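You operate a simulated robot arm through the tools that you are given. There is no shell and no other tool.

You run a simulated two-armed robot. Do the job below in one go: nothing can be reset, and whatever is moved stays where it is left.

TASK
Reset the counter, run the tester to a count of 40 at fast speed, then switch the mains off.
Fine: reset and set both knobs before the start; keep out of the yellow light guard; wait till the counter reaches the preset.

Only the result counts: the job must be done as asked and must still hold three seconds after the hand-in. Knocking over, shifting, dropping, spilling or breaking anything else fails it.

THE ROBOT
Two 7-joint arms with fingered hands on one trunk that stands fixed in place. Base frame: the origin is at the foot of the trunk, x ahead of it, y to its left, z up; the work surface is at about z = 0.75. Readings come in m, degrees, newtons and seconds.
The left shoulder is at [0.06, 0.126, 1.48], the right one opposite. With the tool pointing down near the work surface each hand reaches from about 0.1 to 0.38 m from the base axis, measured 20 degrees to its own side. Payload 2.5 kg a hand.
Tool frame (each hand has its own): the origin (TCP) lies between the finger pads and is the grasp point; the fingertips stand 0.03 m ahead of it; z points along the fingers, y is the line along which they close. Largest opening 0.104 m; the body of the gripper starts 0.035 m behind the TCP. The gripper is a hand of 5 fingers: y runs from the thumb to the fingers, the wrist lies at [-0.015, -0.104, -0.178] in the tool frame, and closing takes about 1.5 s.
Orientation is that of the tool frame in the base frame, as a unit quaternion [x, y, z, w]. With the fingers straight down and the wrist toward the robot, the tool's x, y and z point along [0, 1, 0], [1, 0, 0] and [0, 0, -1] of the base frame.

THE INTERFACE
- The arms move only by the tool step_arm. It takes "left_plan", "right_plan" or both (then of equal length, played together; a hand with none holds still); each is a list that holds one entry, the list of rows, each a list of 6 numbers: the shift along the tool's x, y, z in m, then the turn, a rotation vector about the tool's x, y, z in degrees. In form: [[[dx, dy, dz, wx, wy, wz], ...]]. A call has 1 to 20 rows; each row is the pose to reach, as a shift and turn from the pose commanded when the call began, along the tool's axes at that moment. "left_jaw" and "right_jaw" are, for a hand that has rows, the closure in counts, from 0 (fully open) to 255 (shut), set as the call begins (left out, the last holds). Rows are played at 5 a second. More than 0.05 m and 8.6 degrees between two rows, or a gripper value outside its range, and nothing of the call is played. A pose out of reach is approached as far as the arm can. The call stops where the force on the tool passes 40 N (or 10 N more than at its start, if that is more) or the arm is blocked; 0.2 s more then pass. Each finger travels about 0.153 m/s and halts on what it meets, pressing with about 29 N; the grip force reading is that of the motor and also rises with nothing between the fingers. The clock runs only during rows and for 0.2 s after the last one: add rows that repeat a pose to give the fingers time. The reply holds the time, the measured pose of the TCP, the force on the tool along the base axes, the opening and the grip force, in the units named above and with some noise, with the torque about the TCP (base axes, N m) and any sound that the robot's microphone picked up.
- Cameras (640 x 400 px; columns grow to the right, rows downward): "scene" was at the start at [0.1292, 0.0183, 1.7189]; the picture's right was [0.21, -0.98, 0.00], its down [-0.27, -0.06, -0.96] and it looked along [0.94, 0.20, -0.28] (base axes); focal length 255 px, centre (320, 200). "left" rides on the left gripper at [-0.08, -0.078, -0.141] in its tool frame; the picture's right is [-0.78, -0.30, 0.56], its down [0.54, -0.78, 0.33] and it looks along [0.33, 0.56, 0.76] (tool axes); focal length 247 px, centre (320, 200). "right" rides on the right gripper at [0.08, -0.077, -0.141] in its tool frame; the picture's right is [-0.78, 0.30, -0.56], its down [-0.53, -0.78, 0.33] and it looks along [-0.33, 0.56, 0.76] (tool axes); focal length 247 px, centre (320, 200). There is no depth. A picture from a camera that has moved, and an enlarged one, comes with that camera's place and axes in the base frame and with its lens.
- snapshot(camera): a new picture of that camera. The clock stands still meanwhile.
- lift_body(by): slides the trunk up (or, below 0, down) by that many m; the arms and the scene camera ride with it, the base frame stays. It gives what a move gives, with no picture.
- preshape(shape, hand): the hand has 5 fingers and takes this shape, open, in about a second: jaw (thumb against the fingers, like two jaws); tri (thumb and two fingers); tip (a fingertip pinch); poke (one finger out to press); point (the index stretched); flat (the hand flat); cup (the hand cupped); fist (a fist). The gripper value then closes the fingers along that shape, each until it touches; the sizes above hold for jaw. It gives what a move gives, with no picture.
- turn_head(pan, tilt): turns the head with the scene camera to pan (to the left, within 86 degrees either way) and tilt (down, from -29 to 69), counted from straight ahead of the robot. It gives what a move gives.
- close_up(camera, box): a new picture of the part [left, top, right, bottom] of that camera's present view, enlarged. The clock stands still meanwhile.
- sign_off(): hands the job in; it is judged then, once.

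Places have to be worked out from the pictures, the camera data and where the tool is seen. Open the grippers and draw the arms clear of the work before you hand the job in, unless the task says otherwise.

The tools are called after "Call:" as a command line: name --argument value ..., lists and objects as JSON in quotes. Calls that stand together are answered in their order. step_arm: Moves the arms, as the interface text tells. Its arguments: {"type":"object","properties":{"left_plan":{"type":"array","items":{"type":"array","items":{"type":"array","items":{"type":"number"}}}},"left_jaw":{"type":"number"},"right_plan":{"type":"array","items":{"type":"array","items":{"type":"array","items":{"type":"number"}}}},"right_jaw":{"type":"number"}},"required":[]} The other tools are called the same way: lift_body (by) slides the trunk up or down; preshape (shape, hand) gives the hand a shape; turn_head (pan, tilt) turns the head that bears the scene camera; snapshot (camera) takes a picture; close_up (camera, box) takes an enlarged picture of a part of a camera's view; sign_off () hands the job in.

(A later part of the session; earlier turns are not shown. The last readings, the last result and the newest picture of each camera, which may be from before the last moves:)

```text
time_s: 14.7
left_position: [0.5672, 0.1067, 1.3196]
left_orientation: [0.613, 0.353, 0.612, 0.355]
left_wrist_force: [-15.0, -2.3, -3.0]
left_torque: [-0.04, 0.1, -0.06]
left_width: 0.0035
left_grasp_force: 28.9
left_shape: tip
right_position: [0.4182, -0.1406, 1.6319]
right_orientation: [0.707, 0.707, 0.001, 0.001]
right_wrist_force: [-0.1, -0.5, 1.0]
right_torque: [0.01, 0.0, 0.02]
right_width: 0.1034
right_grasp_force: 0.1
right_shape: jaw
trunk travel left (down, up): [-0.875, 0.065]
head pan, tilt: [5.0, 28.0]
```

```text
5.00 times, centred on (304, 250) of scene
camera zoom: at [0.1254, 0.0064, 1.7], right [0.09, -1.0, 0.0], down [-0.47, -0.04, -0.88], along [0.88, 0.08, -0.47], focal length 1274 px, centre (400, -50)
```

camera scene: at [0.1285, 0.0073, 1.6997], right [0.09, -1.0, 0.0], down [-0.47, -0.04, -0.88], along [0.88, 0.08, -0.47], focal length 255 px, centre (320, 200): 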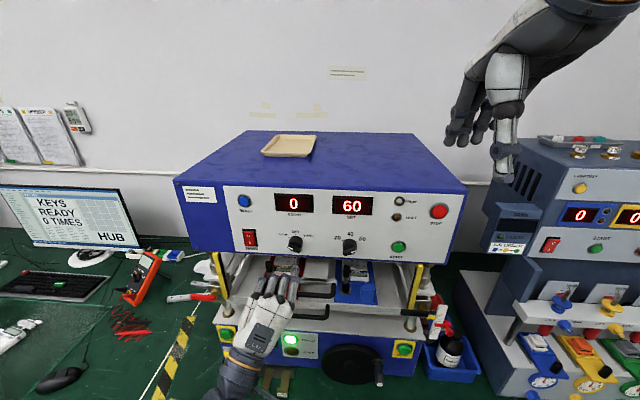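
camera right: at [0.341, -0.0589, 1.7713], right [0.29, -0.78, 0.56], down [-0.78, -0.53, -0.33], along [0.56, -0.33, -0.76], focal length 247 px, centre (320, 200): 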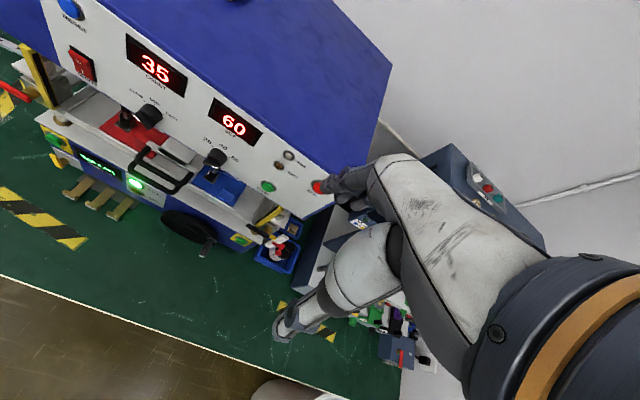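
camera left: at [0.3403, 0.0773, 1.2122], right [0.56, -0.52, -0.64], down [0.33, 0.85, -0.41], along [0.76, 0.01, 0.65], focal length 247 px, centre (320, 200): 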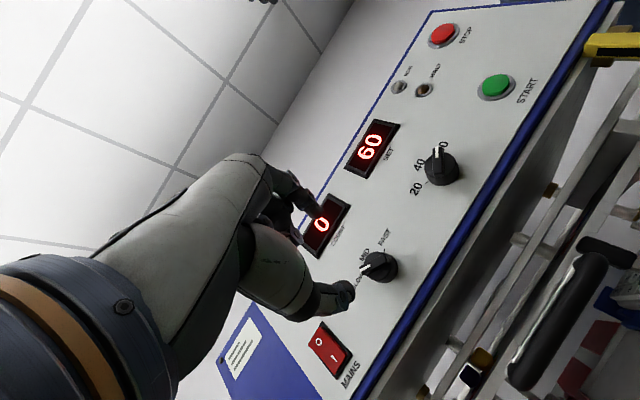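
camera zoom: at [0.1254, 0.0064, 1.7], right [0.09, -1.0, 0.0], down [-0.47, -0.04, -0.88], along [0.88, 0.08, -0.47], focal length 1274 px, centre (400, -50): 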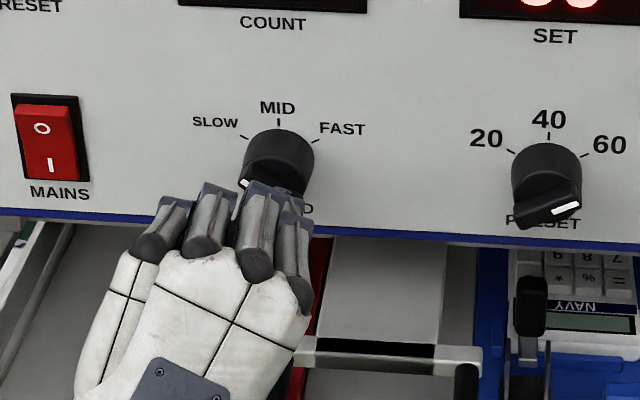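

The pinch closed to 3.5 mm with 15 N pushing back, so the tips slipped off in front of the bar. I'll reopen, go about 8 mm deeper and close again.

Call:
step_arm --left_plan '[[[0, 0, 0, 0, 0, 0], [0, 0, 0, 0, 0, 0], [0, 0, 0.003, 0, 0, 0], [0, 0, 0.006, 0, 0, 0], [0, 0, 0.008, 0, 0, 0], [0, 0, 0.008, 0, 0, 0]]]' --left_jaw 140

Call:
step_arm --left_plan '[[[0, 0, 0, 0, 0, 0], [0, 0, 0, 0, 0, 0], [0, 0, 0, 0, 0, 0], [0, 0, 0, 0, 0, 0], [0, 0, 0, 0, 0, 0]]]' --left_jaw 255

Call:
close_up --camera "left" --box '[260, 170, 460, 320]'

Call:
close_up --camera "scene" --box '[240, 210, 368, 290]'

```text
time_s: 16.1
left_position: [0.5782, 0.1096, 1.3188]
left_orientation: [0.612, 0.354, 0.612, 0.354]
left_wrist_force: [0.2, 0.3, -0.5]
left_torque: [0.0, 0.0, 0.0]
left_width: 0.0468
left_grasp_force: 0.0
left_shape: tip
right_position: [0.4197, -0.1398, 1.631]
right_orientation: [0.707, 0.707, 0.0, 0.001]
right_wrist_force: [0.1, -0.1, -0.2]
right_torque: [0.03, 0.01, -0.03]
right_width: 0.1035
right_grasp_force: 0.0
right_shape: jaw
trunk travel left (down, up): [-0.875, 0.065]
head pan, tilt: [5.0, 28.0]
```

```text
time_s: 17.3
left_position: [0.5781, 0.1087, 1.3203]
left_orientation: [0.612, 0.354, 0.612, 0.355]
left_wrist_force: [-6.3, -0.9, -0.4]
left_torque: [0.0, 0.0, -0.06]
left_width: 0.0161
left_grasp_force: 29.5
left_shape: tip
right_position: [0.4185, -0.1397, 1.6314]
right_orientation: [0.707, 0.707, 0.0, 0.0]
right_wrist_force: [-0.3, 0.2, -0.1]
right_torque: [0.03, 0.01, 0.04]
right_width: 0.1036
right_grasp_force: 0.1
right_shape: jaw
trunk travel left (down, up): [-0.875, 0.065]
head pan, tilt: [5.0, 28.0]
```

```text
2.67 times, centred on (360, 245) of left
camera zoom: at [0.435, 0.0775, 1.213], right [0.56, -0.52, -0.64], down [0.33, 0.85, -0.41], along [0.76, 0.01, 0.65], focal length 659 px, centre (213, 80)
```

zoom: 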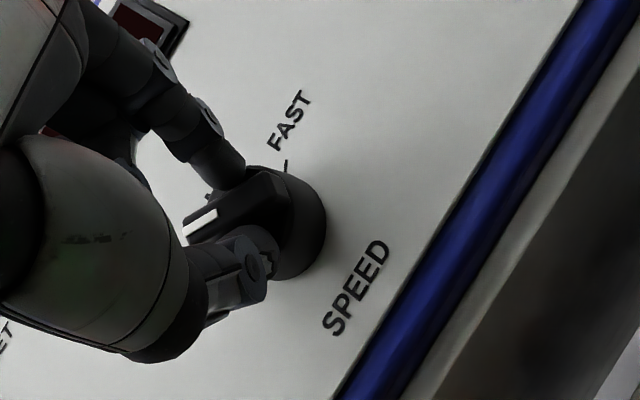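

```text
5.00 times, centred on (304, 250) of scene
camera zoom: at [0.1272, 0.0068, 1.6999], right [0.09, -1.0, 0.0], down [-0.47, -0.04, -0.88], along [0.88, 0.08, -0.47], focal length 1274 px, centre (400, -50)
```

zoom: 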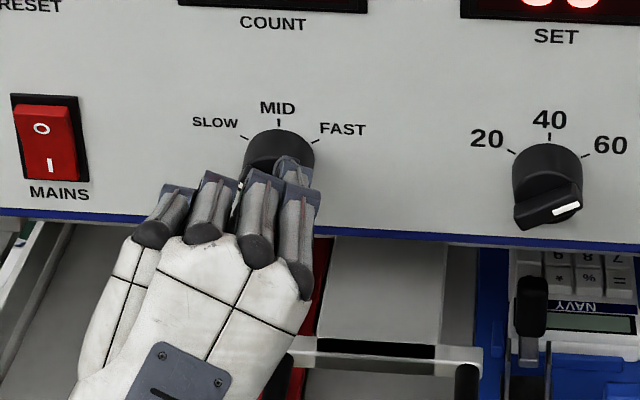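

The grip now holds at 16 mm with 29.5 N, so the bar is pinched. I'll turn it 60° clockwise about the tool axis and check.

Call:
step_arm --left_plan '[[[0, 0, 0, 0, 0, 6], [0, 0, 0, 0, 0, 12], [0, 0, 0, 0, 0, 18], [0, 0, 0, 0, 0, 24], [0, 0, 0, 0, 0, 30], [0, 0, 0, 0, 0, 36], [0, 0, 0, 0, 0, 42], [0, 0, 0, 0, 0, 48], [0, 0, 0, 0, 0, 54], [0, 0, 0, 0, 0, 60], [0, 0, 0, 0, 0, 60]]]'

Call:
close_up --camera "left" --box '[260, 170, 460, 320]'

Call:
close_up --camera "scene" --box '[240, 210, 368, 290]'

```text
time_s: 19.7
left_position: [0.576, 0.1084, 1.3182]
left_orientation: [0.707, 0.001, 0.707, 0.0]
left_wrist_force: [-8.6, -3.2, -1.9]
left_torque: [-0.01, 0.11, -0.18]
left_width: 0.0151
left_grasp_force: 28.6
left_shape: tip
right_position: [0.418, -0.1399, 1.6325]
right_orientation: [0.707, 0.707, 0.0, 0.0]
right_wrist_force: [0.3, 0.0, -1.2]
right_torque: [0.05, 0.02, 0.0]
right_width: 0.1038
right_grasp_force: 0.0
right_shape: jaw
trunk travel left (down, up): [-0.875, 0.065]
head pan, tilt: [5.0, 28.0]
```

```text
2.67 times, centred on (360, 245) of left
camera zoom: at [0.4347, 0.1863, 1.2392], right [0.56, 0.29, -0.78], down [0.33, 0.78, 0.53], along [0.76, -0.56, 0.33], focal length 659 px, centre (213, 80)
```

zoom: 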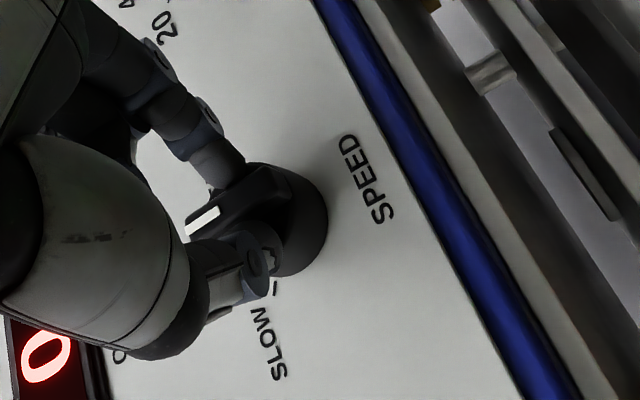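

```text
5.00 times, centred on (304, 250) of scene
camera zoom: at [0.1272, 0.0067, 1.6998], right [0.09, -1.0, 0.0], down [-0.47, -0.04, -0.88], along [0.88, 0.08, -0.47], focal length 1274 px, centre (400, -50)
```

zoom: 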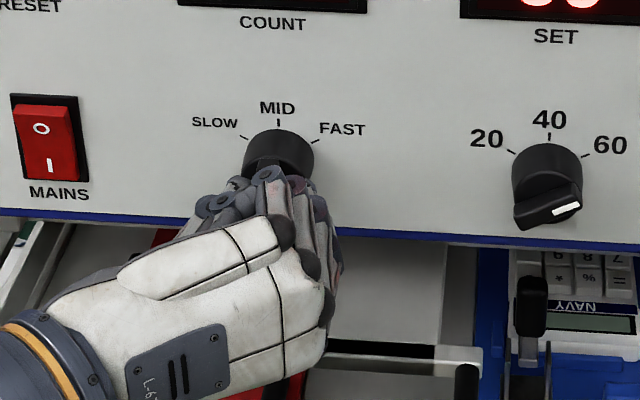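

The knob turned with the hand to MID (bar now vertical) and the arm tracked fully. I'll continue another 60° clockwise to FAST.

Call:
step_arm --left_plan '[[[0, 0, 0, 0, 0, 6], [0, 0, 0, 0, 0, 12], [0, 0, 0, 0, 0, 18], [0, 0, 0, 0, 0, 24], [0, 0, 0, 0, 0, 30], [0, 0, 0, 0, 0, 36], [0, 0, 0, 0, 0, 42], [0, 0, 0, 0, 0, 48], [0, 0, 0, 0, 0, 54], [0, 0, 0, 0, 0, 60], [0, 0, 0, 0, 0, 60]]]'

Call:
snapshot --camera "left"

Call:
close_up --camera "left" --box '[260, 170, 460, 320]'

Call:
snapshot --camera "scene"

```text
time_s: 22.1
left_position: [0.5766, 0.1096, 1.3176]
left_orientation: [0.613, -0.354, 0.611, -0.354]
left_wrist_force: [-9.2, 1.6, -8.9]
left_torque: [0.01, 0.49, -0.07]
left_width: 0.0152
left_grasp_force: 28.9
left_shape: tip
right_position: [0.4198, -0.1384, 1.6315]
right_orientation: [0.707, 0.707, 0.0, 0.0]
right_wrist_force: [-0.2, -0.7, -0.1]
right_torque: [0.01, -0.03, -0.01]
right_width: 0.1036
right_grasp_force: 0.1
right_shape: jaw
trunk travel left (down, up): [-0.875, 0.065]
head pan, tilt: [5.0, 28.0]
```

```text
taken
camera left: at [0.4345, 0.2171, 1.3464], right [0.56, 0.82, -0.13], down [0.34, -0.07, 0.94], along [0.76, -0.57, -0.32], focal length 247 px, centre (320, 200)
```

left: 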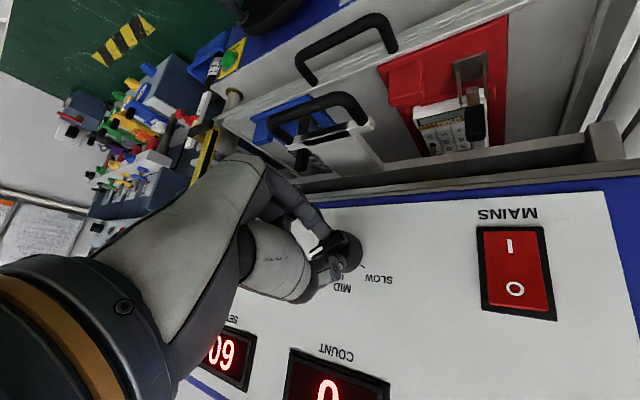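

```text
2.67 times, centred on (360, 245) of left
camera zoom: at [0.4345, 0.2171, 1.3464], right [0.56, 0.82, -0.13], down [0.34, -0.07, 0.94], along [0.76, -0.57, -0.32], focal length 659 px, centre (213, 80)
```

zoom: 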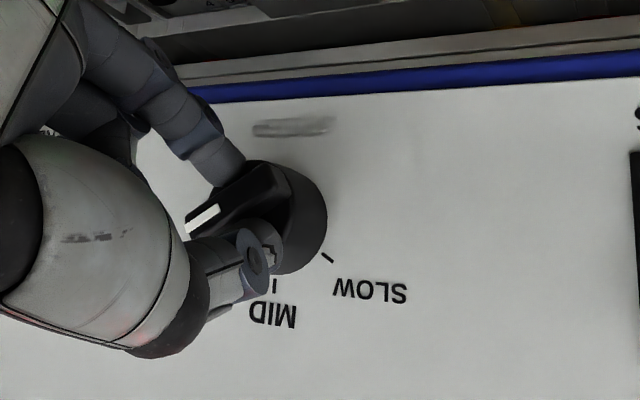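

```text
taken
camera scene: at [0.1278, 0.0076, 1.6997], right [0.09, -1.0, 0.0], down [-0.47, -0.04, -0.88], along [0.88, 0.08, -0.47], focal length 255 px, centre (320, 200)
```

scene: 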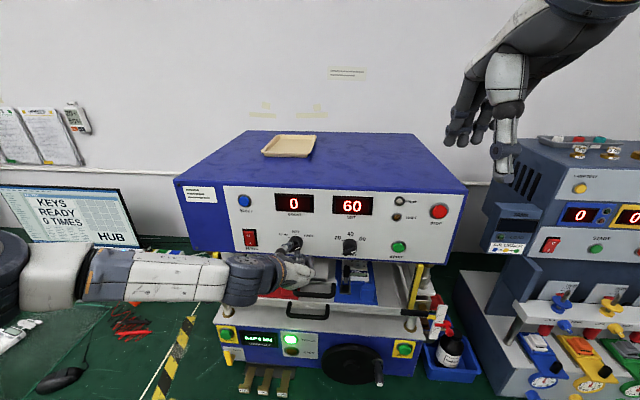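

The hand has turned the full 120° and the white mark should now be at FAST. I'll release, back straight off, and check the mark.

Call:
step_arm --left_plan '[[[0, 0, 0, 0, 0, 0], [0, 0, 0, 0, 0, 0], [0, 0, -0.01, 0, 0, 0], [0, 0, -0.03, 0, 0, 0], [0, 0, -0.06, 0, 0, 0], [0, 0, -0.1, 0, 0, 0], [0, 0, -0.1, 0, 0, 0]]]' --left_jaw 140

Call:
close_up --camera "left" --box '[260, 170, 460, 320]'

Call:
close_up --camera "scene" --box '[240, 210, 368, 290]'

```text
time_s: 23.7
left_position: [0.4789, 0.1076, 1.3193]
left_orientation: [0.613, -0.353, 0.613, -0.353]
left_wrist_force: [-0.9, 0.7, -0.6]
left_torque: [-0.01, 0.03, -0.02]
left_width: 0.0469
left_grasp_force: 0.0
left_shape: tip
right_position: [0.4208, -0.1402, 1.6318]
right_orientation: [0.707, 0.707, 0.0, 0.0]
right_wrist_force: [-0.1, 0.6, 0.0]
right_torque: [-0.02, -0.02, -0.04]
right_width: 0.1039
right_grasp_force: 0.0
right_shape: jaw
trunk travel left (down, up): [-0.875, 0.065]
head pan, tilt: [5.0, 28.0]
```

```text
2.67 times, centred on (360, 245) of left
camera zoom: at [0.3361, 0.2149, 1.3463], right [0.56, 0.82, -0.13], down [0.33, -0.07, 0.94], along [0.76, -0.57, -0.31], focal length 659 px, centre (213, 80)
```

zoom: 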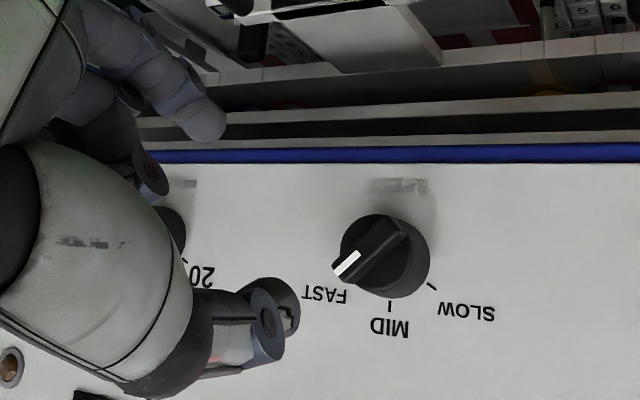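

```text
5.00 times, centred on (304, 250) of scene
camera zoom: at [0.1294, 0.0068, 1.6997], right [0.09, -1.0, 0.0], down [-0.47, -0.04, -0.88], along [0.88, 0.08, -0.47], focal length 1274 px, centre (400, -50)
```

zoom: 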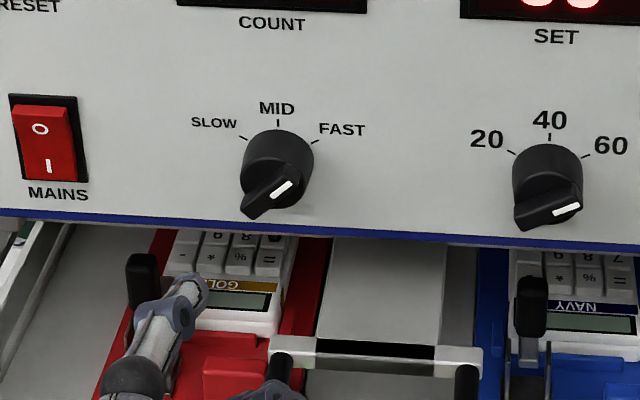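

Knob 1 looks somewhat short of FAST when compared with knob 2's bar at 60. I'll zoom in to measure the angle.

Call:
close_up --camera "scene" --box '[272, 228, 320, 258]'

Call:
close_up --camera "scene" --box '[326, 228, 374, 258]'

Call:
close_up --camera "left" --box '[350, 240, 414, 288]'

```text
13.33 times, centred on (296, 243) of scene
camera zoom: at [0.1294, 0.0068, 1.6997], right [0.09, -1.0, 0.0], down [-0.47, -0.04, -0.88], along [0.88, 0.08, -0.47], focal length 3397 px, centre (640, -373)
```

zoom: 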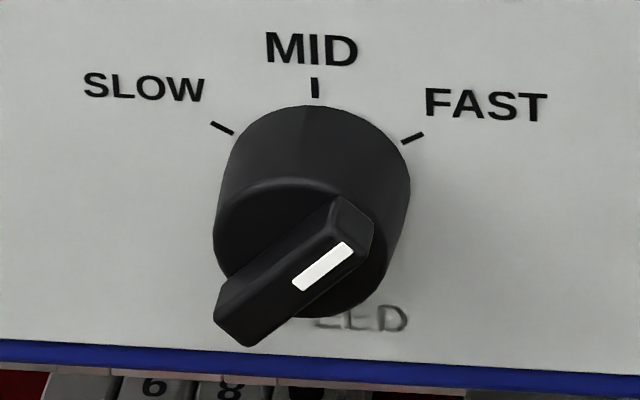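

```text
13.33 times, centred on (350, 243) of scene
camera zoom: at [0.1294, 0.0068, 1.6997], right [0.09, -1.0, 0.0], down [-0.47, -0.04, -0.88], along [0.88, 0.08, -0.47], focal length 3397 px, centre (-80, -373)
```

zoom: 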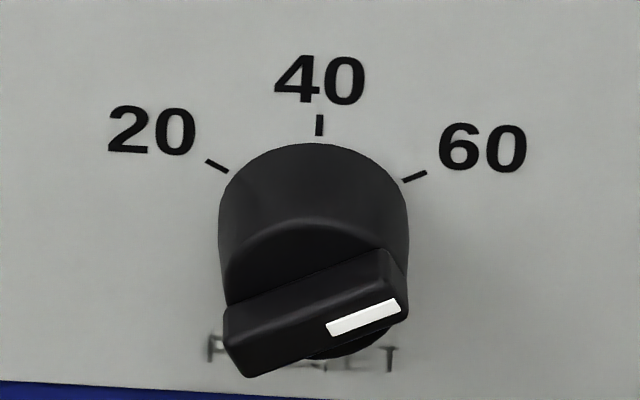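

```text
8.33 times, centred on (382, 264) of left
camera zoom: at [0.3361, 0.2149, 1.3463], right [0.56, 0.82, -0.13], down [0.33, -0.07, 0.94], along [0.76, -0.57, -0.31], focal length 2058 px, centre (-197, -333)
```

zoom: 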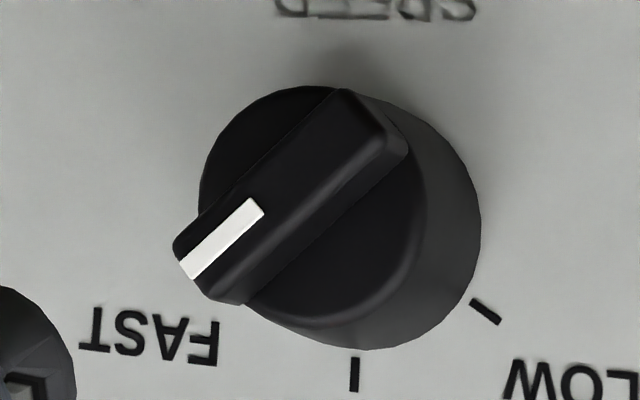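

Knob 1 sits at about +46°, lagging roughly 14° behind the hand. I'll regrip it at a roll of 140° and turn further.

Call:
step_arm --left_plan '[[[0, 0, 0.02, 0, 0, -5], [0, 0, 0.045, 0, 0, -10], [0, 0, 0.07, 0, 0, -10], [0, 0, 0.09, 0, 0, -10], [0, 0, 0.1, 0, 0, -10], [0, 0, 0.1, 0, 0, -10]]]'

Call:
step_arm --left_plan '[[[0, 0, 0, 0, 0, 0], [0, 0, 0, 0, 0, 0], [0, 0, 0, 0, 0, 0], [0, 0, 0, 0, 0, 0], [0, 0, 0, 0, 0, 0]]]' --left_jaw 255

Call:
close_up --camera "left" --box '[260, 170, 460, 320]'

```text
time_s: 25.1
left_position: [0.5759, 0.1095, 1.3188]
left_orientation: [0.642, -0.298, 0.641, -0.299]
left_wrist_force: [0.2, 0.5, 0.1]
left_torque: [0.0, -0.02, -0.02]
left_width: 0.0468
left_grasp_force: 0.0
left_shape: tip
right_position: [0.4198, -0.1399, 1.6314]
right_orientation: [0.707, 0.707, 0.002, 0.001]
right_wrist_force: [0.1, -0.8, 0.5]
right_torque: [0.01, -0.02, 0.0]
right_width: 0.1038
right_grasp_force: 0.1
right_shape: jaw
trunk travel left (down, up): [-0.875, 0.065]
head pan, tilt: [5.0, 28.0]
```

```text
time_s: 26.3
left_position: [0.5761, 0.1077, 1.3174]
left_orientation: [0.641, -0.299, 0.641, -0.298]
left_wrist_force: [-3.1, -0.5, -2.4]
left_torque: [-0.02, 0.22, -0.1]
left_width: 0.0145
left_grasp_force: 29.1
left_shape: tip
right_position: [0.419, -0.1398, 1.6308]
right_orientation: [0.707, 0.707, 0.001, 0.001]
right_wrist_force: [0.1, -0.3, -0.6]
right_torque: [-0.01, -0.05, 0.01]
right_width: 0.1035
right_grasp_force: 0.1
right_shape: jaw
trunk travel left (down, up): [-0.875, 0.065]
head pan, tilt: [5.0, 28.0]
```

```text
2.67 times, centred on (360, 245) of left
camera zoom: at [0.4343, 0.2196, 1.3272], right [0.56, 0.78, -0.27], down [0.33, 0.09, 0.94], along [0.76, -0.61, -0.21], focal length 659 px, centre (213, 80)
```

zoom: 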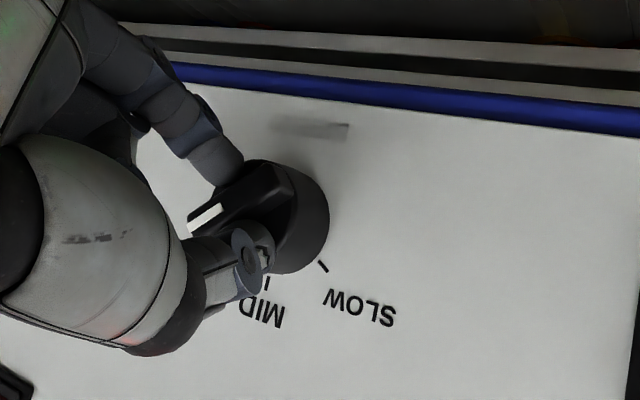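

It's gripped again. I'll turn 26° further clockwise to a roll of about 166°.

Call:
step_arm --left_plan '[[[0, 0, 0, 0, 0, 5], [0, 0, 0, 0, 0, 10], [0, 0, 0, 0, 0, 15], [0, 0, 0, 0, 0, 20], [0, 0, 0, 0, 0, 26], [0, 0, 0, 0, 0, 26]]]'

Call:
close_up --camera "left" --box '[260, 170, 460, 320]'

Call:
close_up --camera "scene" --box '[240, 210, 368, 290]'

```text
time_s: 27.7
left_position: [0.5756, 0.1073, 1.3201]
left_orientation: [0.556, -0.435, 0.559, -0.435]
left_wrist_force: [-10.2, -6.3, -0.5]
left_torque: [-0.19, 0.07, -0.22]
left_width: 0.014
left_grasp_force: 29.1
left_shape: tip
right_position: [0.4172, -0.1403, 1.6324]
right_orientation: [0.707, 0.707, 0.001, 0.0]
right_wrist_force: [0.3, 0.3, 0.7]
right_torque: [0.04, 0.01, 0.01]
right_width: 0.1037
right_grasp_force: 0.1
right_shape: jaw
trunk travel left (down, up): [-0.875, 0.065]
head pan, tilt: [5.0, 28.0]
```

```text
2.67 times, centred on (360, 245) of left
camera zoom: at [0.4342, 0.2031, 1.3762], right [0.56, 0.82, 0.1], down [0.33, -0.33, 0.88], along [0.76, -0.46, -0.46], focal length 659 px, centre (213, 80)
```

zoom: 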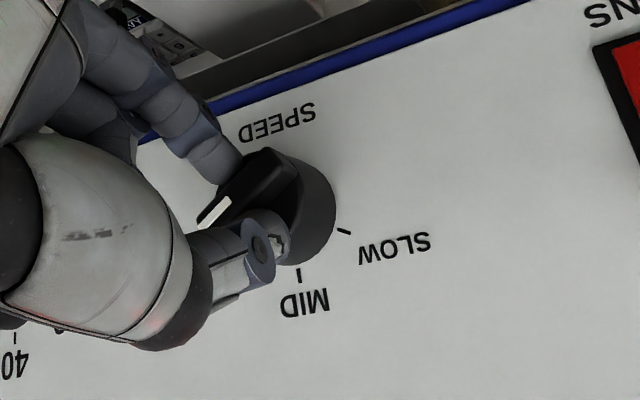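

```text
5.00 times, centred on (304, 250) of scene
camera zoom: at [0.1264, 0.0056, 1.7], right [0.09, -1.0, 0.0], down [-0.47, -0.04, -0.88], along [0.88, 0.08, -0.47], focal length 1274 px, centre (400, -50)
```

zoom: 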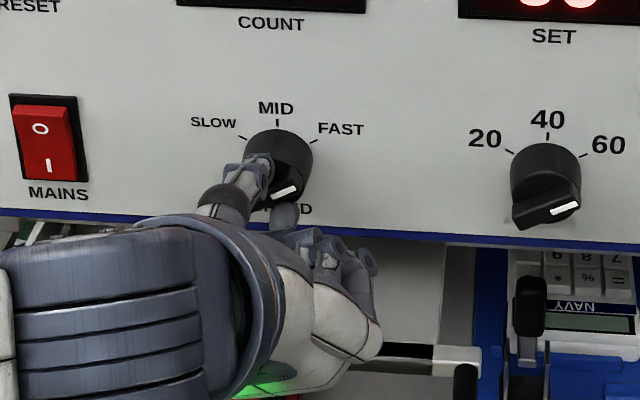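

The white mark is now nearly parallel to knob 2's mark at 60, and a small axial torque suggests an end stop. I'll release, back off and verify.

Call:
step_arm --left_plan '[[[0, 0, 0, 0, 0, 0], [0, 0, 0, 0, 0, 0], [0, 0, -0.01, 0, 0, 0], [0, 0, -0.03, 0, 0, 0], [0, 0, -0.06, 0, 0, 0], [0, 0, -0.1, 0, 0, 0], [0, 0, -0.1, 0, 0, 0]]]' --left_jaw 140

Call:
close_up --camera "scene" --box '[272, 228, 320, 258]'

Call:
snapshot --camera "left"

```text
time_s: 29.3
left_position: [0.4775, 0.1093, 1.3165]
left_orientation: [0.559, -0.434, 0.557, -0.435]
left_wrist_force: [0.8, 0.3, 0.0]
left_torque: [0.01, -0.02, -0.01]
left_width: 0.0465
left_grasp_force: 0.1
left_shape: tip
right_position: [0.4205, -0.1398, 1.6307]
right_orientation: [0.707, 0.707, 0.0, 0.0]
right_wrist_force: [0.0, 0.9, -0.9]
right_torque: [0.01, 0.01, 0.0]
right_width: 0.1038
right_grasp_force: 0.1
right_shape: jaw
trunk travel left (down, up): [-0.875, 0.065]
head pan, tilt: [5.0, 28.0]
```

```text
13.33 times, centred on (296, 243) of scene
camera zoom: at [0.1294, 0.0069, 1.6997], right [0.09, -1.0, 0.0], down [-0.47, -0.04, -0.88], along [0.88, 0.08, -0.47], focal length 3397 px, centre (640, -373)
```

zoom: 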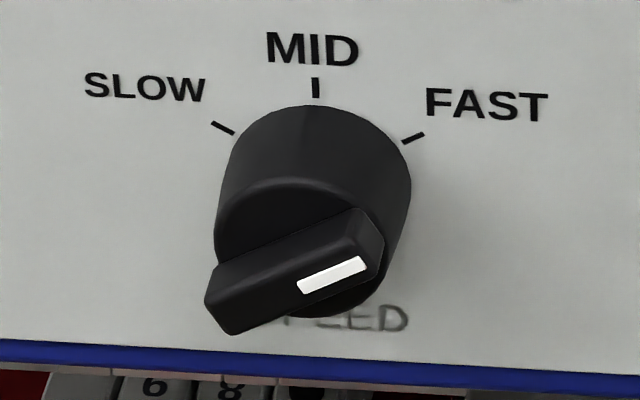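

```text
taken
camera left: at [0.3357, 0.2055, 1.3741], right [0.56, 0.83, 0.1], down [0.33, -0.33, 0.88], along [0.76, -0.46, -0.46], focal length 247 px, centre (320, 200)
```

left: 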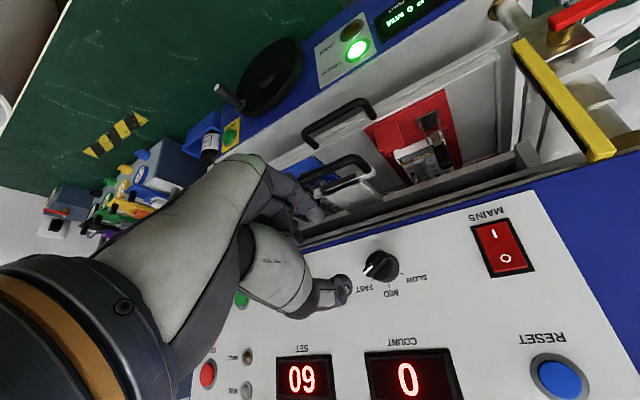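

Knob 1 is now at about +58.5°, on the FAST mark. Knob 2's axis is at about y=-0.022 at the same height, so I'll slide the left hand over to it at a 150° roll, across its bar.

Call:
step_arm --left_plan '[[[0.0253, 0.0062, 0, 0, 0, -3.2], [0.0507, 0.0124, 0, 0, 0, -6.4], [0.076, 0.0187, 0, 0, 0, -9.6], [0.1014, 0.0249, 0, 0, 0, -12.8], [0.1267, 0.0311, 0, 0, 0, -16], [0.1267, 0.0311, 0, 0, 0, -16]]]'

Call:
snapshot --camera "left"

Call:
close_up --camera "left" --box '[260, 170, 460, 320]'

Call:
snapshot --camera "scene"

```text
time_s: 30.7
left_position: [0.4777, -0.023, 1.3208]
left_orientation: [0.613, -0.352, 0.612, -0.354]
left_wrist_force: [-0.2, 0.4, -0.1]
left_torque: [0.0, -0.02, 0.02]
left_width: 0.0464
left_grasp_force: 0.1
left_shape: tip
right_position: [0.4196, -0.139, 1.6317]
right_orientation: [0.707, 0.708, 0.001, 0.0]
right_wrist_force: [0.2, 0.8, -0.1]
right_torque: [0.0, 0.01, -0.01]
right_width: 0.1038
right_grasp_force: 0.1
right_shape: jaw
trunk travel left (down, up): [-0.875, 0.065]
head pan, tilt: [5.0, 28.0]
```

```text
taken
camera left: at [0.3364, 0.0852, 1.3476], right [0.56, 0.82, -0.13], down [0.33, -0.07, 0.94], along [0.76, -0.57, -0.31], focal length 247 px, centre (320, 200)
```

left: 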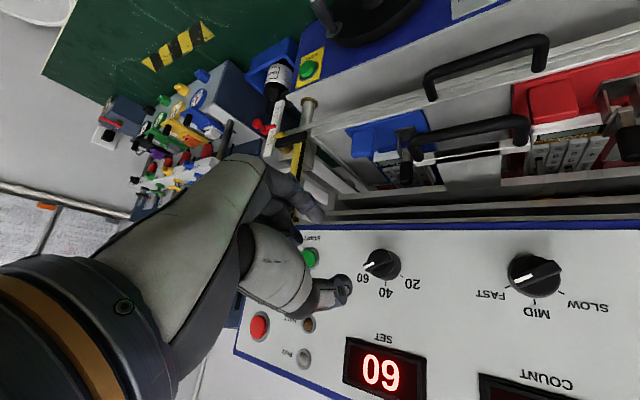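

```text
2.67 times, centred on (360, 245) of left
camera zoom: at [0.3364, 0.0852, 1.3476], right [0.56, 0.82, -0.13], down [0.33, -0.07, 0.94], along [0.76, -0.57, -0.31], focal length 659 px, centre (213, 80)
```

zoom: 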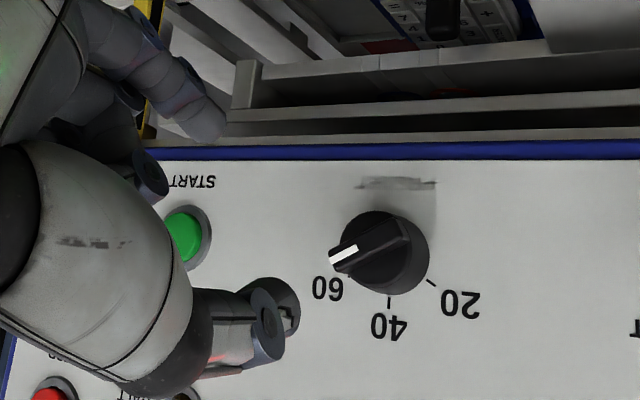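

```text
taken
camera scene: at [0.1286, 0.0075, 1.6997], right [0.09, -1.0, 0.0], down [-0.47, -0.04, -0.88], along [0.88, 0.08, -0.47], focal length 255 px, centre (320, 200)
```

scene: 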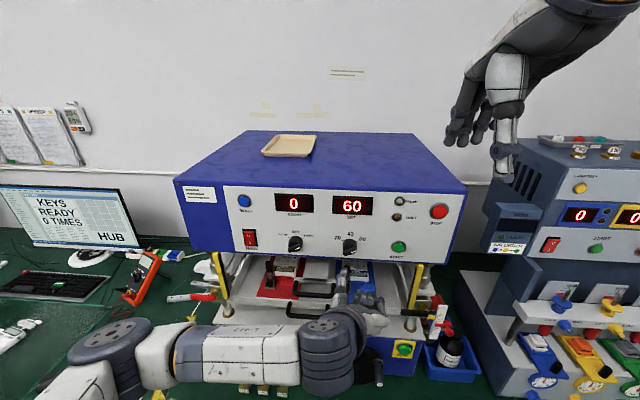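

Knob 2 appears in the same place in the hand's view as knob 1 did, within about 2 mm. I'll advance to the same depth and close on the bar.

Call:
step_arm --left_plan '[[[-0.0008, 0.0013, 0.03, 0, 0, 0], [-0.0008, 0.0013, 0.06, 0, 0, 0], [-0.0008, 0.0013, 0.085, 0, 0, 0], [-0.0008, 0.0013, 0.099, 0, 0, 0], [-0.0008, 0.0013, 0.099, 0, 0, 0]]]'

Call:
close_up --camera "left" --box '[260, 170, 460, 320]'

Call:
step_arm --left_plan '[[[0, 0, 0, 0, 0, 0], [0, 0, 0, 0, 0, 0], [0, 0, 0, 0, 0, 0], [0, 0, 0, 0, 0, 0], [0, 0, 0, 0, 0, 0]]]' --left_jaw 255

Call:
close_up --camera "left" --box '[260, 170, 460, 320]'

```text
time_s: 31.9
left_position: [0.5759, -0.0211, 1.3166]
left_orientation: [0.613, -0.353, 0.613, -0.353]
left_wrist_force: [0.4, -0.8, -0.1]
left_torque: [-0.02, 0.0, -0.02]
left_width: 0.0463
left_grasp_force: 0.0
left_shape: tip
right_position: [0.4194, -0.1396, 1.6315]
right_orientation: [0.707, 0.707, 0.0, 0.001]
right_wrist_force: [-0.4, 0.5, -0.4]
right_torque: [-0.01, 0.0, 0.06]
right_width: 0.1033
right_grasp_force: 0.1
right_shape: jaw
trunk travel left (down, up): [-0.875, 0.065]
head pan, tilt: [5.0, 28.0]
```

```text
2.67 times, centred on (360, 245) of left
camera zoom: at [0.4338, 0.0858, 1.3455], right [0.56, 0.82, -0.13], down [0.33, -0.07, 0.94], along [0.76, -0.57, -0.31], focal length 659 px, centre (213, 80)
```

zoom: 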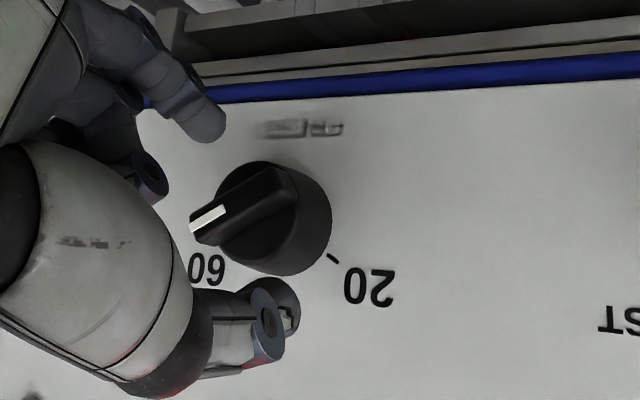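

```text
time_s: 33.1
left_position: [0.5749, -0.0226, 1.3177]
left_orientation: [0.613, -0.352, 0.612, -0.353]
left_wrist_force: [-0.9, 0.6, 0.1]
left_torque: [-0.03, 0.03, -0.06]
left_width: 0.0111
left_grasp_force: 28.8
left_shape: tip
right_position: [0.4196, -0.14, 1.6322]
right_orientation: [0.708, 0.707, 0.001, 0.001]
right_wrist_force: [-0.2, 0.7, -0.6]
right_torque: [0.01, -0.01, -0.01]
right_width: 0.1036
right_grasp_force: 0.3
right_shape: jaw
trunk travel left (down, up): [-0.875, 0.065]
head pan, tilt: [5.0, 28.0]
```

```text
2.67 times, centred on (360, 245) of left
camera zoom: at [0.4336, 0.0858, 1.3455], right [0.56, 0.82, -0.13], down [0.33, -0.07, 0.94], along [0.76, -0.57, -0.31], focal length 659 px, centre (213, 80)
```

zoom: 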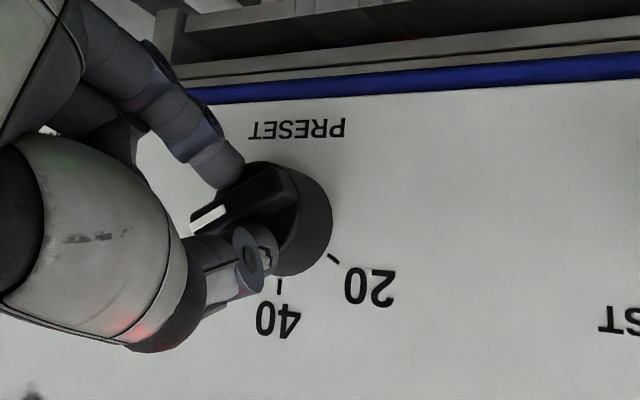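

Knob 2 is held well on its bar (width 11 mm, 28.8 N). I'll turn it 60° anticlockwise and check the SET display.

Call:
step_arm --left_plan '[[[0, 0, 0, 0, 0, -6], [0, 0, 0, 0, 0, -12], [0, 0, 0, 0, 0, -18], [0, 0, 0, 0, 0, -24], [0, 0, 0, 0, 0, -30], [0, 0, 0, 0, 0, -36], [0, 0, 0, 0, 0, -42], [0, 0, 0, 0, 0, -48], [0, 0, 0, 0, 0, -54], [0, 0, 0, 0, 0, -60], [0, 0, 0, 0, 0, -60]]]'

Call:
close_up --camera "left" --box '[260, 170, 460, 320]'

Call:
close_up --camera "scene" --box '[260, 180, 420, 280]'

```text
time_s: 35.5
left_position: [0.5748, -0.0203, 1.317]
left_orientation: [0.706, 0.0, 0.708, 0.001]
left_wrist_force: [-5.8, -0.4, 3.3]
left_torque: [-0.04, -0.04, -0.01]
left_width: 0.0108
left_grasp_force: 29.0
left_shape: tip
right_position: [0.4192, -0.1397, 1.6323]
right_orientation: [0.707, 0.707, 0.001, 0.0]
right_wrist_force: [0.3, -1.0, 0.0]
right_torque: [-0.02, 0.03, 0.0]
right_width: 0.1036
right_grasp_force: 0.1
right_shape: jaw
trunk travel left (down, up): [-0.875, 0.065]
head pan, tilt: [5.0, 28.0]
```

```text
2.67 times, centred on (360, 245) of left
camera zoom: at [0.4338, 0.0556, 1.2389], right [0.56, 0.29, -0.78], down [0.33, 0.78, 0.53], along [0.76, -0.55, 0.34], focal length 659 px, centre (213, 80)
```

zoom: 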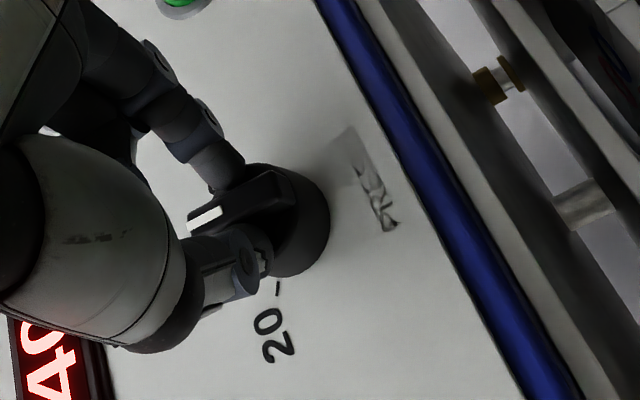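

```text
4.00 times, centred on (340, 230) of scene
camera zoom: at [0.127, 0.0072, 1.6999], right [0.09, -1.0, 0.0], down [-0.47, -0.04, -0.88], along [0.88, 0.08, -0.47], focal length 1019 px, centre (240, 80)
```

zoom: 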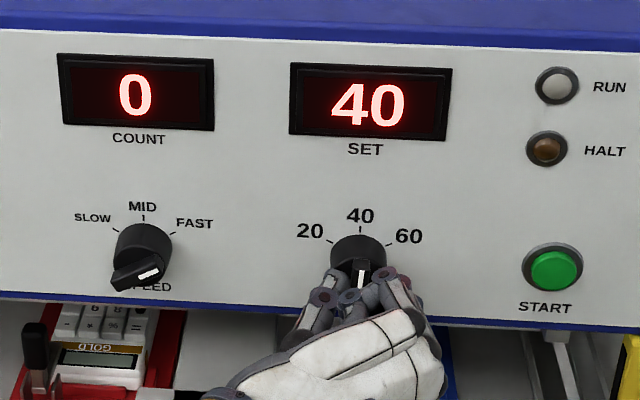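

SET now reads 40 and the mark points straight up. I'll release, back off and verify both knobs.

Call:
step_arm --left_plan '[[[0, 0, 0, 0, 0, 0], [0, 0, 0, 0, 0, 0], [0, 0, -0.01, 0, 0, 0], [0, 0, -0.03, 0, 0, 0], [0, 0, -0.07, 0, 0, 0], [0, 0, -0.11, 0, 0, 0], [0, 0, -0.11, 0, 0, 0]]]' --left_jaw 140

Call:
close_up --camera "scene" --box '[260, 180, 420, 280]'

Call:
close_up --camera "scene" --box '[326, 228, 374, 258]'

Call:
snapshot --camera "scene"

```text
time_s: 37.1
left_position: [0.4651, -0.02, 1.3176]
left_orientation: [0.707, 0.001, 0.707, 0.0]
left_wrist_force: [0.3, -0.7, 0.5]
left_torque: [0.0, -0.02, 0.01]
left_width: 0.0464
left_grasp_force: 0.1
left_shape: tip
right_position: [0.4206, -0.1404, 1.6309]
right_orientation: [0.707, 0.707, 0.0, 0.0]
right_wrist_force: [0.1, 0.2, 0.5]
right_torque: [0.0, 0.01, 0.0]
right_width: 0.1035
right_grasp_force: 0.1
right_shape: jaw
trunk travel left (down, up): [-0.875, 0.065]
head pan, tilt: [5.0, 28.0]
```

```text
4.00 times, centred on (340, 230) of scene
camera zoom: at [0.1293, 0.0069, 1.6997], right [0.09, -1.0, 0.0], down [-0.47, -0.04, -0.88], along [0.88, 0.08, -0.47], focal length 1019 px, centre (240, 80)
```

zoom: 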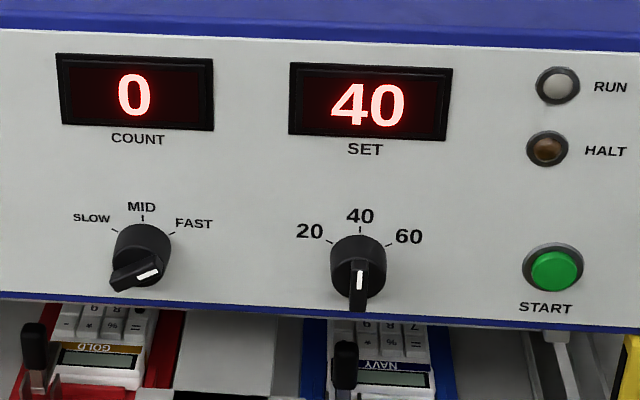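

```text
13.33 times, centred on (350, 243) of scene
camera zoom: at [0.1293, 0.0069, 1.6997], right [0.09, -1.0, 0.0], down [-0.47, -0.04, -0.88], along [0.88, 0.08, -0.47], focal length 3397 px, centre (-80, -373)
```

zoom: 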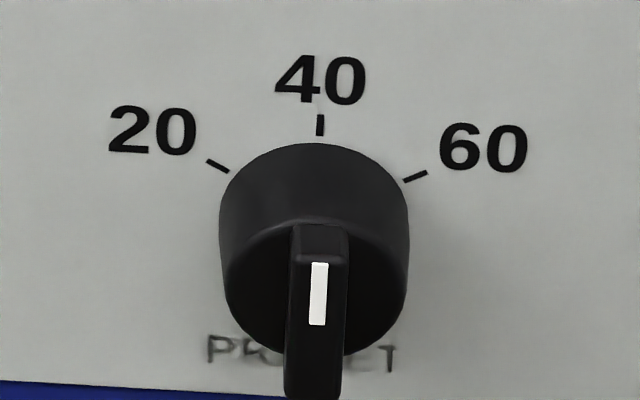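

```text
taken
camera scene: at [0.1293, 0.0069, 1.6997], right [0.09, -1.0, 0.0], down [-0.47, -0.04, -0.88], along [0.88, 0.08, -0.47], focal length 255 px, centre (320, 200)
```

scene: 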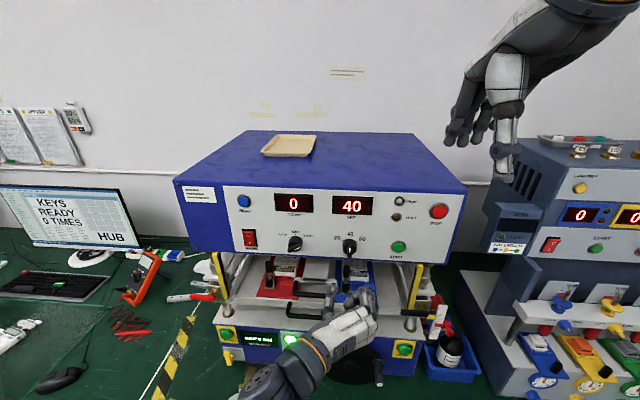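

Both knobs are set: FAST, and SET = 40 with COUNT = 0. I'll put the left hand in poke shape and line it up with START at about (0.617, -0.134, 1.319), stopping short.

Call:
preshape --shape "poke" --hand "left"

Call:
step_arm --left_plan '[[[0.003, 0.03, 0, 0, 0, 0], [0.006, 0.06, 0, 0, 0, 0], [0.009, 0.09, 0.015, 0, 0, 0], [0.011, 0.1125, 0.035, 0, 0, 0], [0.011, 0.1125, 0.06, 0, 0, 0], [0.011, 0.1125, 0.06, 0, 0, 0]]]'

Call:
snapshot --camera "left"

Call:
close_up --camera "left" --box '[280, 160, 440, 300]'

Call:
close_up --camera "scene" --box '[320, 190, 480, 290]'

```text
time_s: 38.0
left_position: [0.4651, -0.0213, 1.3182]
left_orientation: [0.707, 0.0, 0.707, -0.001]
left_wrist_force: [0.0, -0.3, 0.1]
left_torque: [-0.03, -0.02, 0.0]
left_width: 0.0
left_grasp_force: 0.0
left_shape: poke
right_position: [0.4198, -0.1385, 1.6316]
right_orientation: [0.707, 0.707, 0.001, 0.0]
right_wrist_force: [-0.3, -0.4, 0.2]
right_torque: [0.02, 0.0, 0.03]
right_width: 0.1037
right_grasp_force: 0.0
right_shape: jaw
trunk travel left (down, up): [-0.875, 0.065]
head pan, tilt: [5.0, 28.0]
```

```text
time_s: 39.4
left_position: [0.5269, -0.136, 1.3268]
left_orientation: [0.707, 0.0, 0.707, 0.001]
left_wrist_force: [0.2, -0.3, 0.4]
left_torque: [-0.03, 0.01, -0.02]
left_width: 0.0
left_grasp_force: 0.2
left_shape: poke
right_position: [0.4197, -0.1394, 1.6322]
right_orientation: [0.707, 0.707, 0.0, 0.001]
right_wrist_force: [-0.4, 0.0, 0.1]
right_torque: [-0.02, 0.03, -0.01]
right_width: 0.1037
right_grasp_force: 0.1
right_shape: jaw
trunk travel left (down, up): [-0.875, 0.065]
head pan, tilt: [5.0, 28.0]
```

```text
taken
camera left: at [0.3854, -0.0582, 1.2486], right [0.56, 0.29, -0.78], down [0.33, 0.78, 0.53], along [0.76, -0.55, 0.34], focal length 247 px, centre (320, 200)
```

left: 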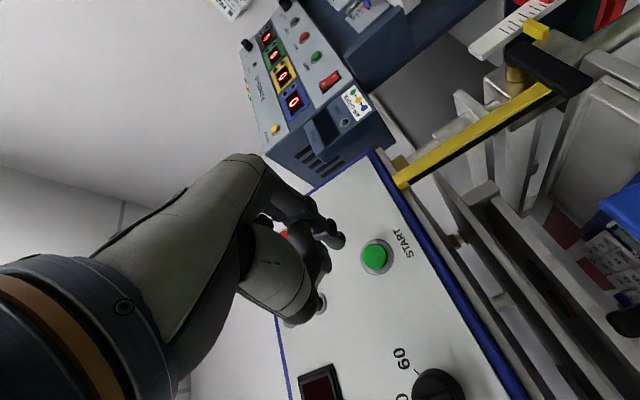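

```text
2.86 times, centred on (360, 230) of left
camera zoom: at [0.3854, -0.0582, 1.2486], right [0.56, 0.29, -0.78], down [0.33, 0.78, 0.53], along [0.76, -0.55, 0.34], focal length 706 px, centre (206, 114)
```

zoom: 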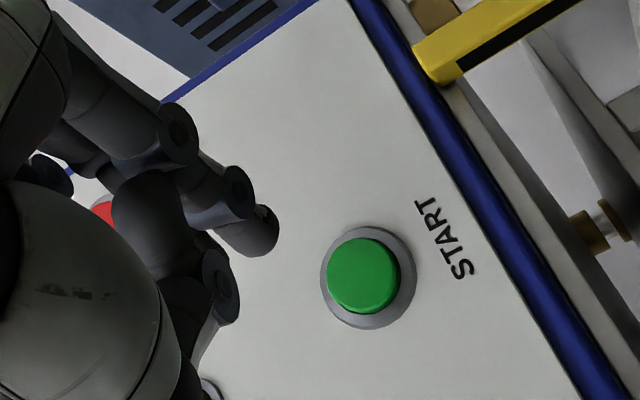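

```text
4.00 times, centred on (400, 240) of scene
camera zoom: at [0.1283, 0.0068, 1.6998], right [0.09, -1.0, 0.0], down [-0.47, -0.04, -0.88], along [0.88, 0.08, -0.47], focal length 1019 px, centre (0, 40)
```

zoom: 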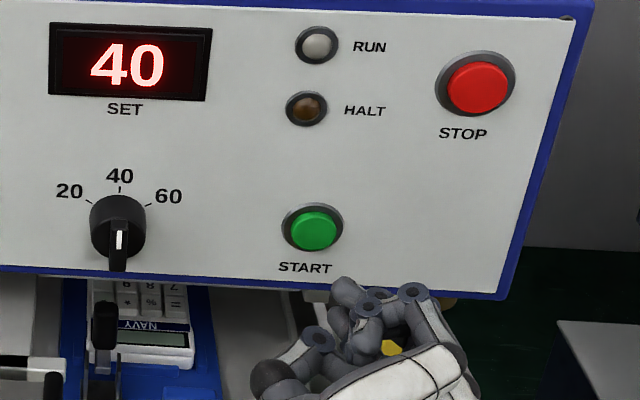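

In the left view the tip's forward projection hits the START button centre. I'll zoom the scene view to confirm the lateral alignment.

Call:
close_up --camera "scene" --box '[376, 230, 440, 280]'

Call:
snapshot --camera "right"

```text
8.00 times, centred on (408, 255) of scene
camera zoom: at [0.1283, 0.0068, 1.6998], right [0.09, -1.0, 0.0], down [-0.47, -0.04, -0.88], along [0.88, 0.08, -0.47], focal length 2038 px, centre (-384, -240)
```

zoom: 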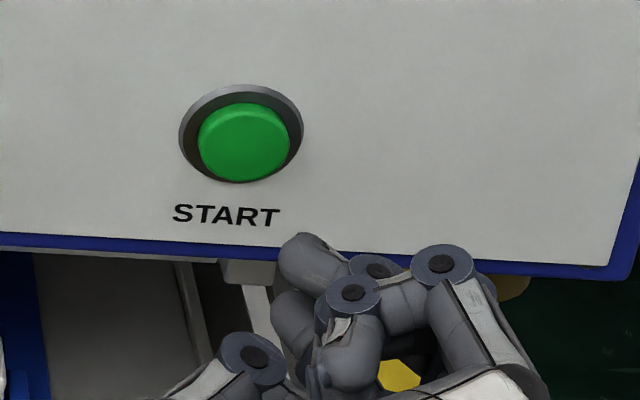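

```text
taken
camera right: at [0.3413, -0.0589, 1.7713], right [0.3, -0.78, 0.56], down [-0.78, -0.53, -0.33], along [0.56, -0.33, -0.76], focal length 247 px, centre (320, 200)
```

right: 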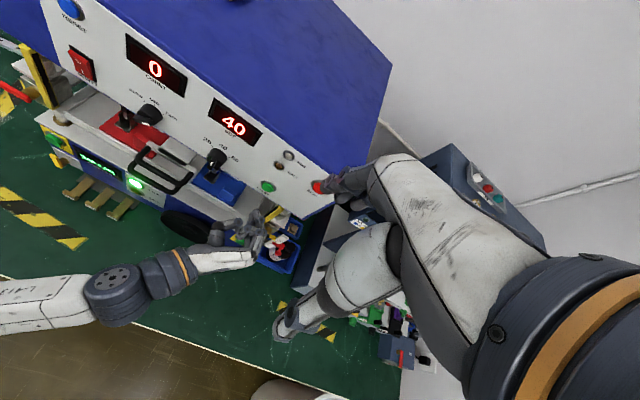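

The index tip lines up with START in both views. I'll press it with small steps, as I did for RESET.

Call:
step_arm --left_plan '[[[0, 0, 0.02, 0, 0, 0], [0, 0, 0.04, 0, 0, 0], [0, 0, 0.052, 0, 0, 0], [0, 0, 0.06, 0, 0, 0], [0, 0, 0.065, 0, 0, 0], [0, 0, 0.069, 0, 0, 0], [0, 0, 0.073, 0, 0, 0], [0, 0, 0.076, 0, 0, 0]]]'

Call:
close_up --camera "scene" --box '[260, 180, 420, 280]'

Call:
close_up --camera "left" --box '[280, 160, 440, 300]'

```text
time_s: 41.2
left_position: [0.5966, -0.1383, 1.3296]
left_orientation: [0.707, -0.001, 0.708, 0.004]
left_wrist_force: [-31.0, -2.6, -8.5]
left_torque: [0.0, 0.48, -0.08]
left_width: 0.0
left_grasp_force: 0.1
left_shape: poke
right_position: [0.4149, -0.1393, 1.6331]
right_orientation: [0.707, 0.707, 0.002, 0.001]
right_wrist_force: [0.1, 0.0, -0.1]
right_torque: [-0.02, 0.04, -0.02]
right_width: 0.1037
right_grasp_force: 0.0
right_shape: jaw
trunk travel left (down, up): [-0.875, 0.065]
head pan, tilt: [5.0, 28.0]
heard: click
```

```text
4.00 times, centred on (340, 230) of scene
camera zoom: at [0.1226, 0.0059, 1.7001], right [0.09, -1.0, 0.0], down [-0.46, -0.04, -0.89], along [0.88, 0.08, -0.47], focal length 1019 px, centre (240, 80)
```

zoom: 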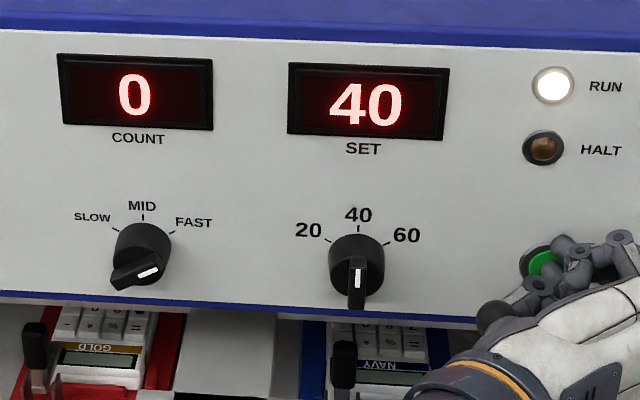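

```text
2.86 times, centred on (360, 230) of left
camera zoom: at [0.4543, -0.0601, 1.25], right [0.56, 0.29, -0.78], down [0.34, 0.78, 0.53], along [0.76, -0.56, 0.34], focal length 706 px, centre (206, 114)
```

zoom: 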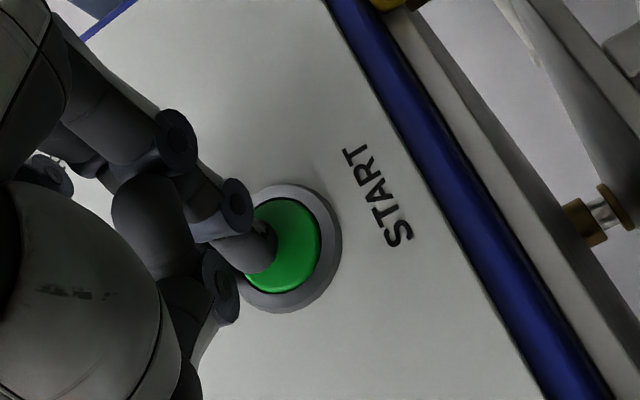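

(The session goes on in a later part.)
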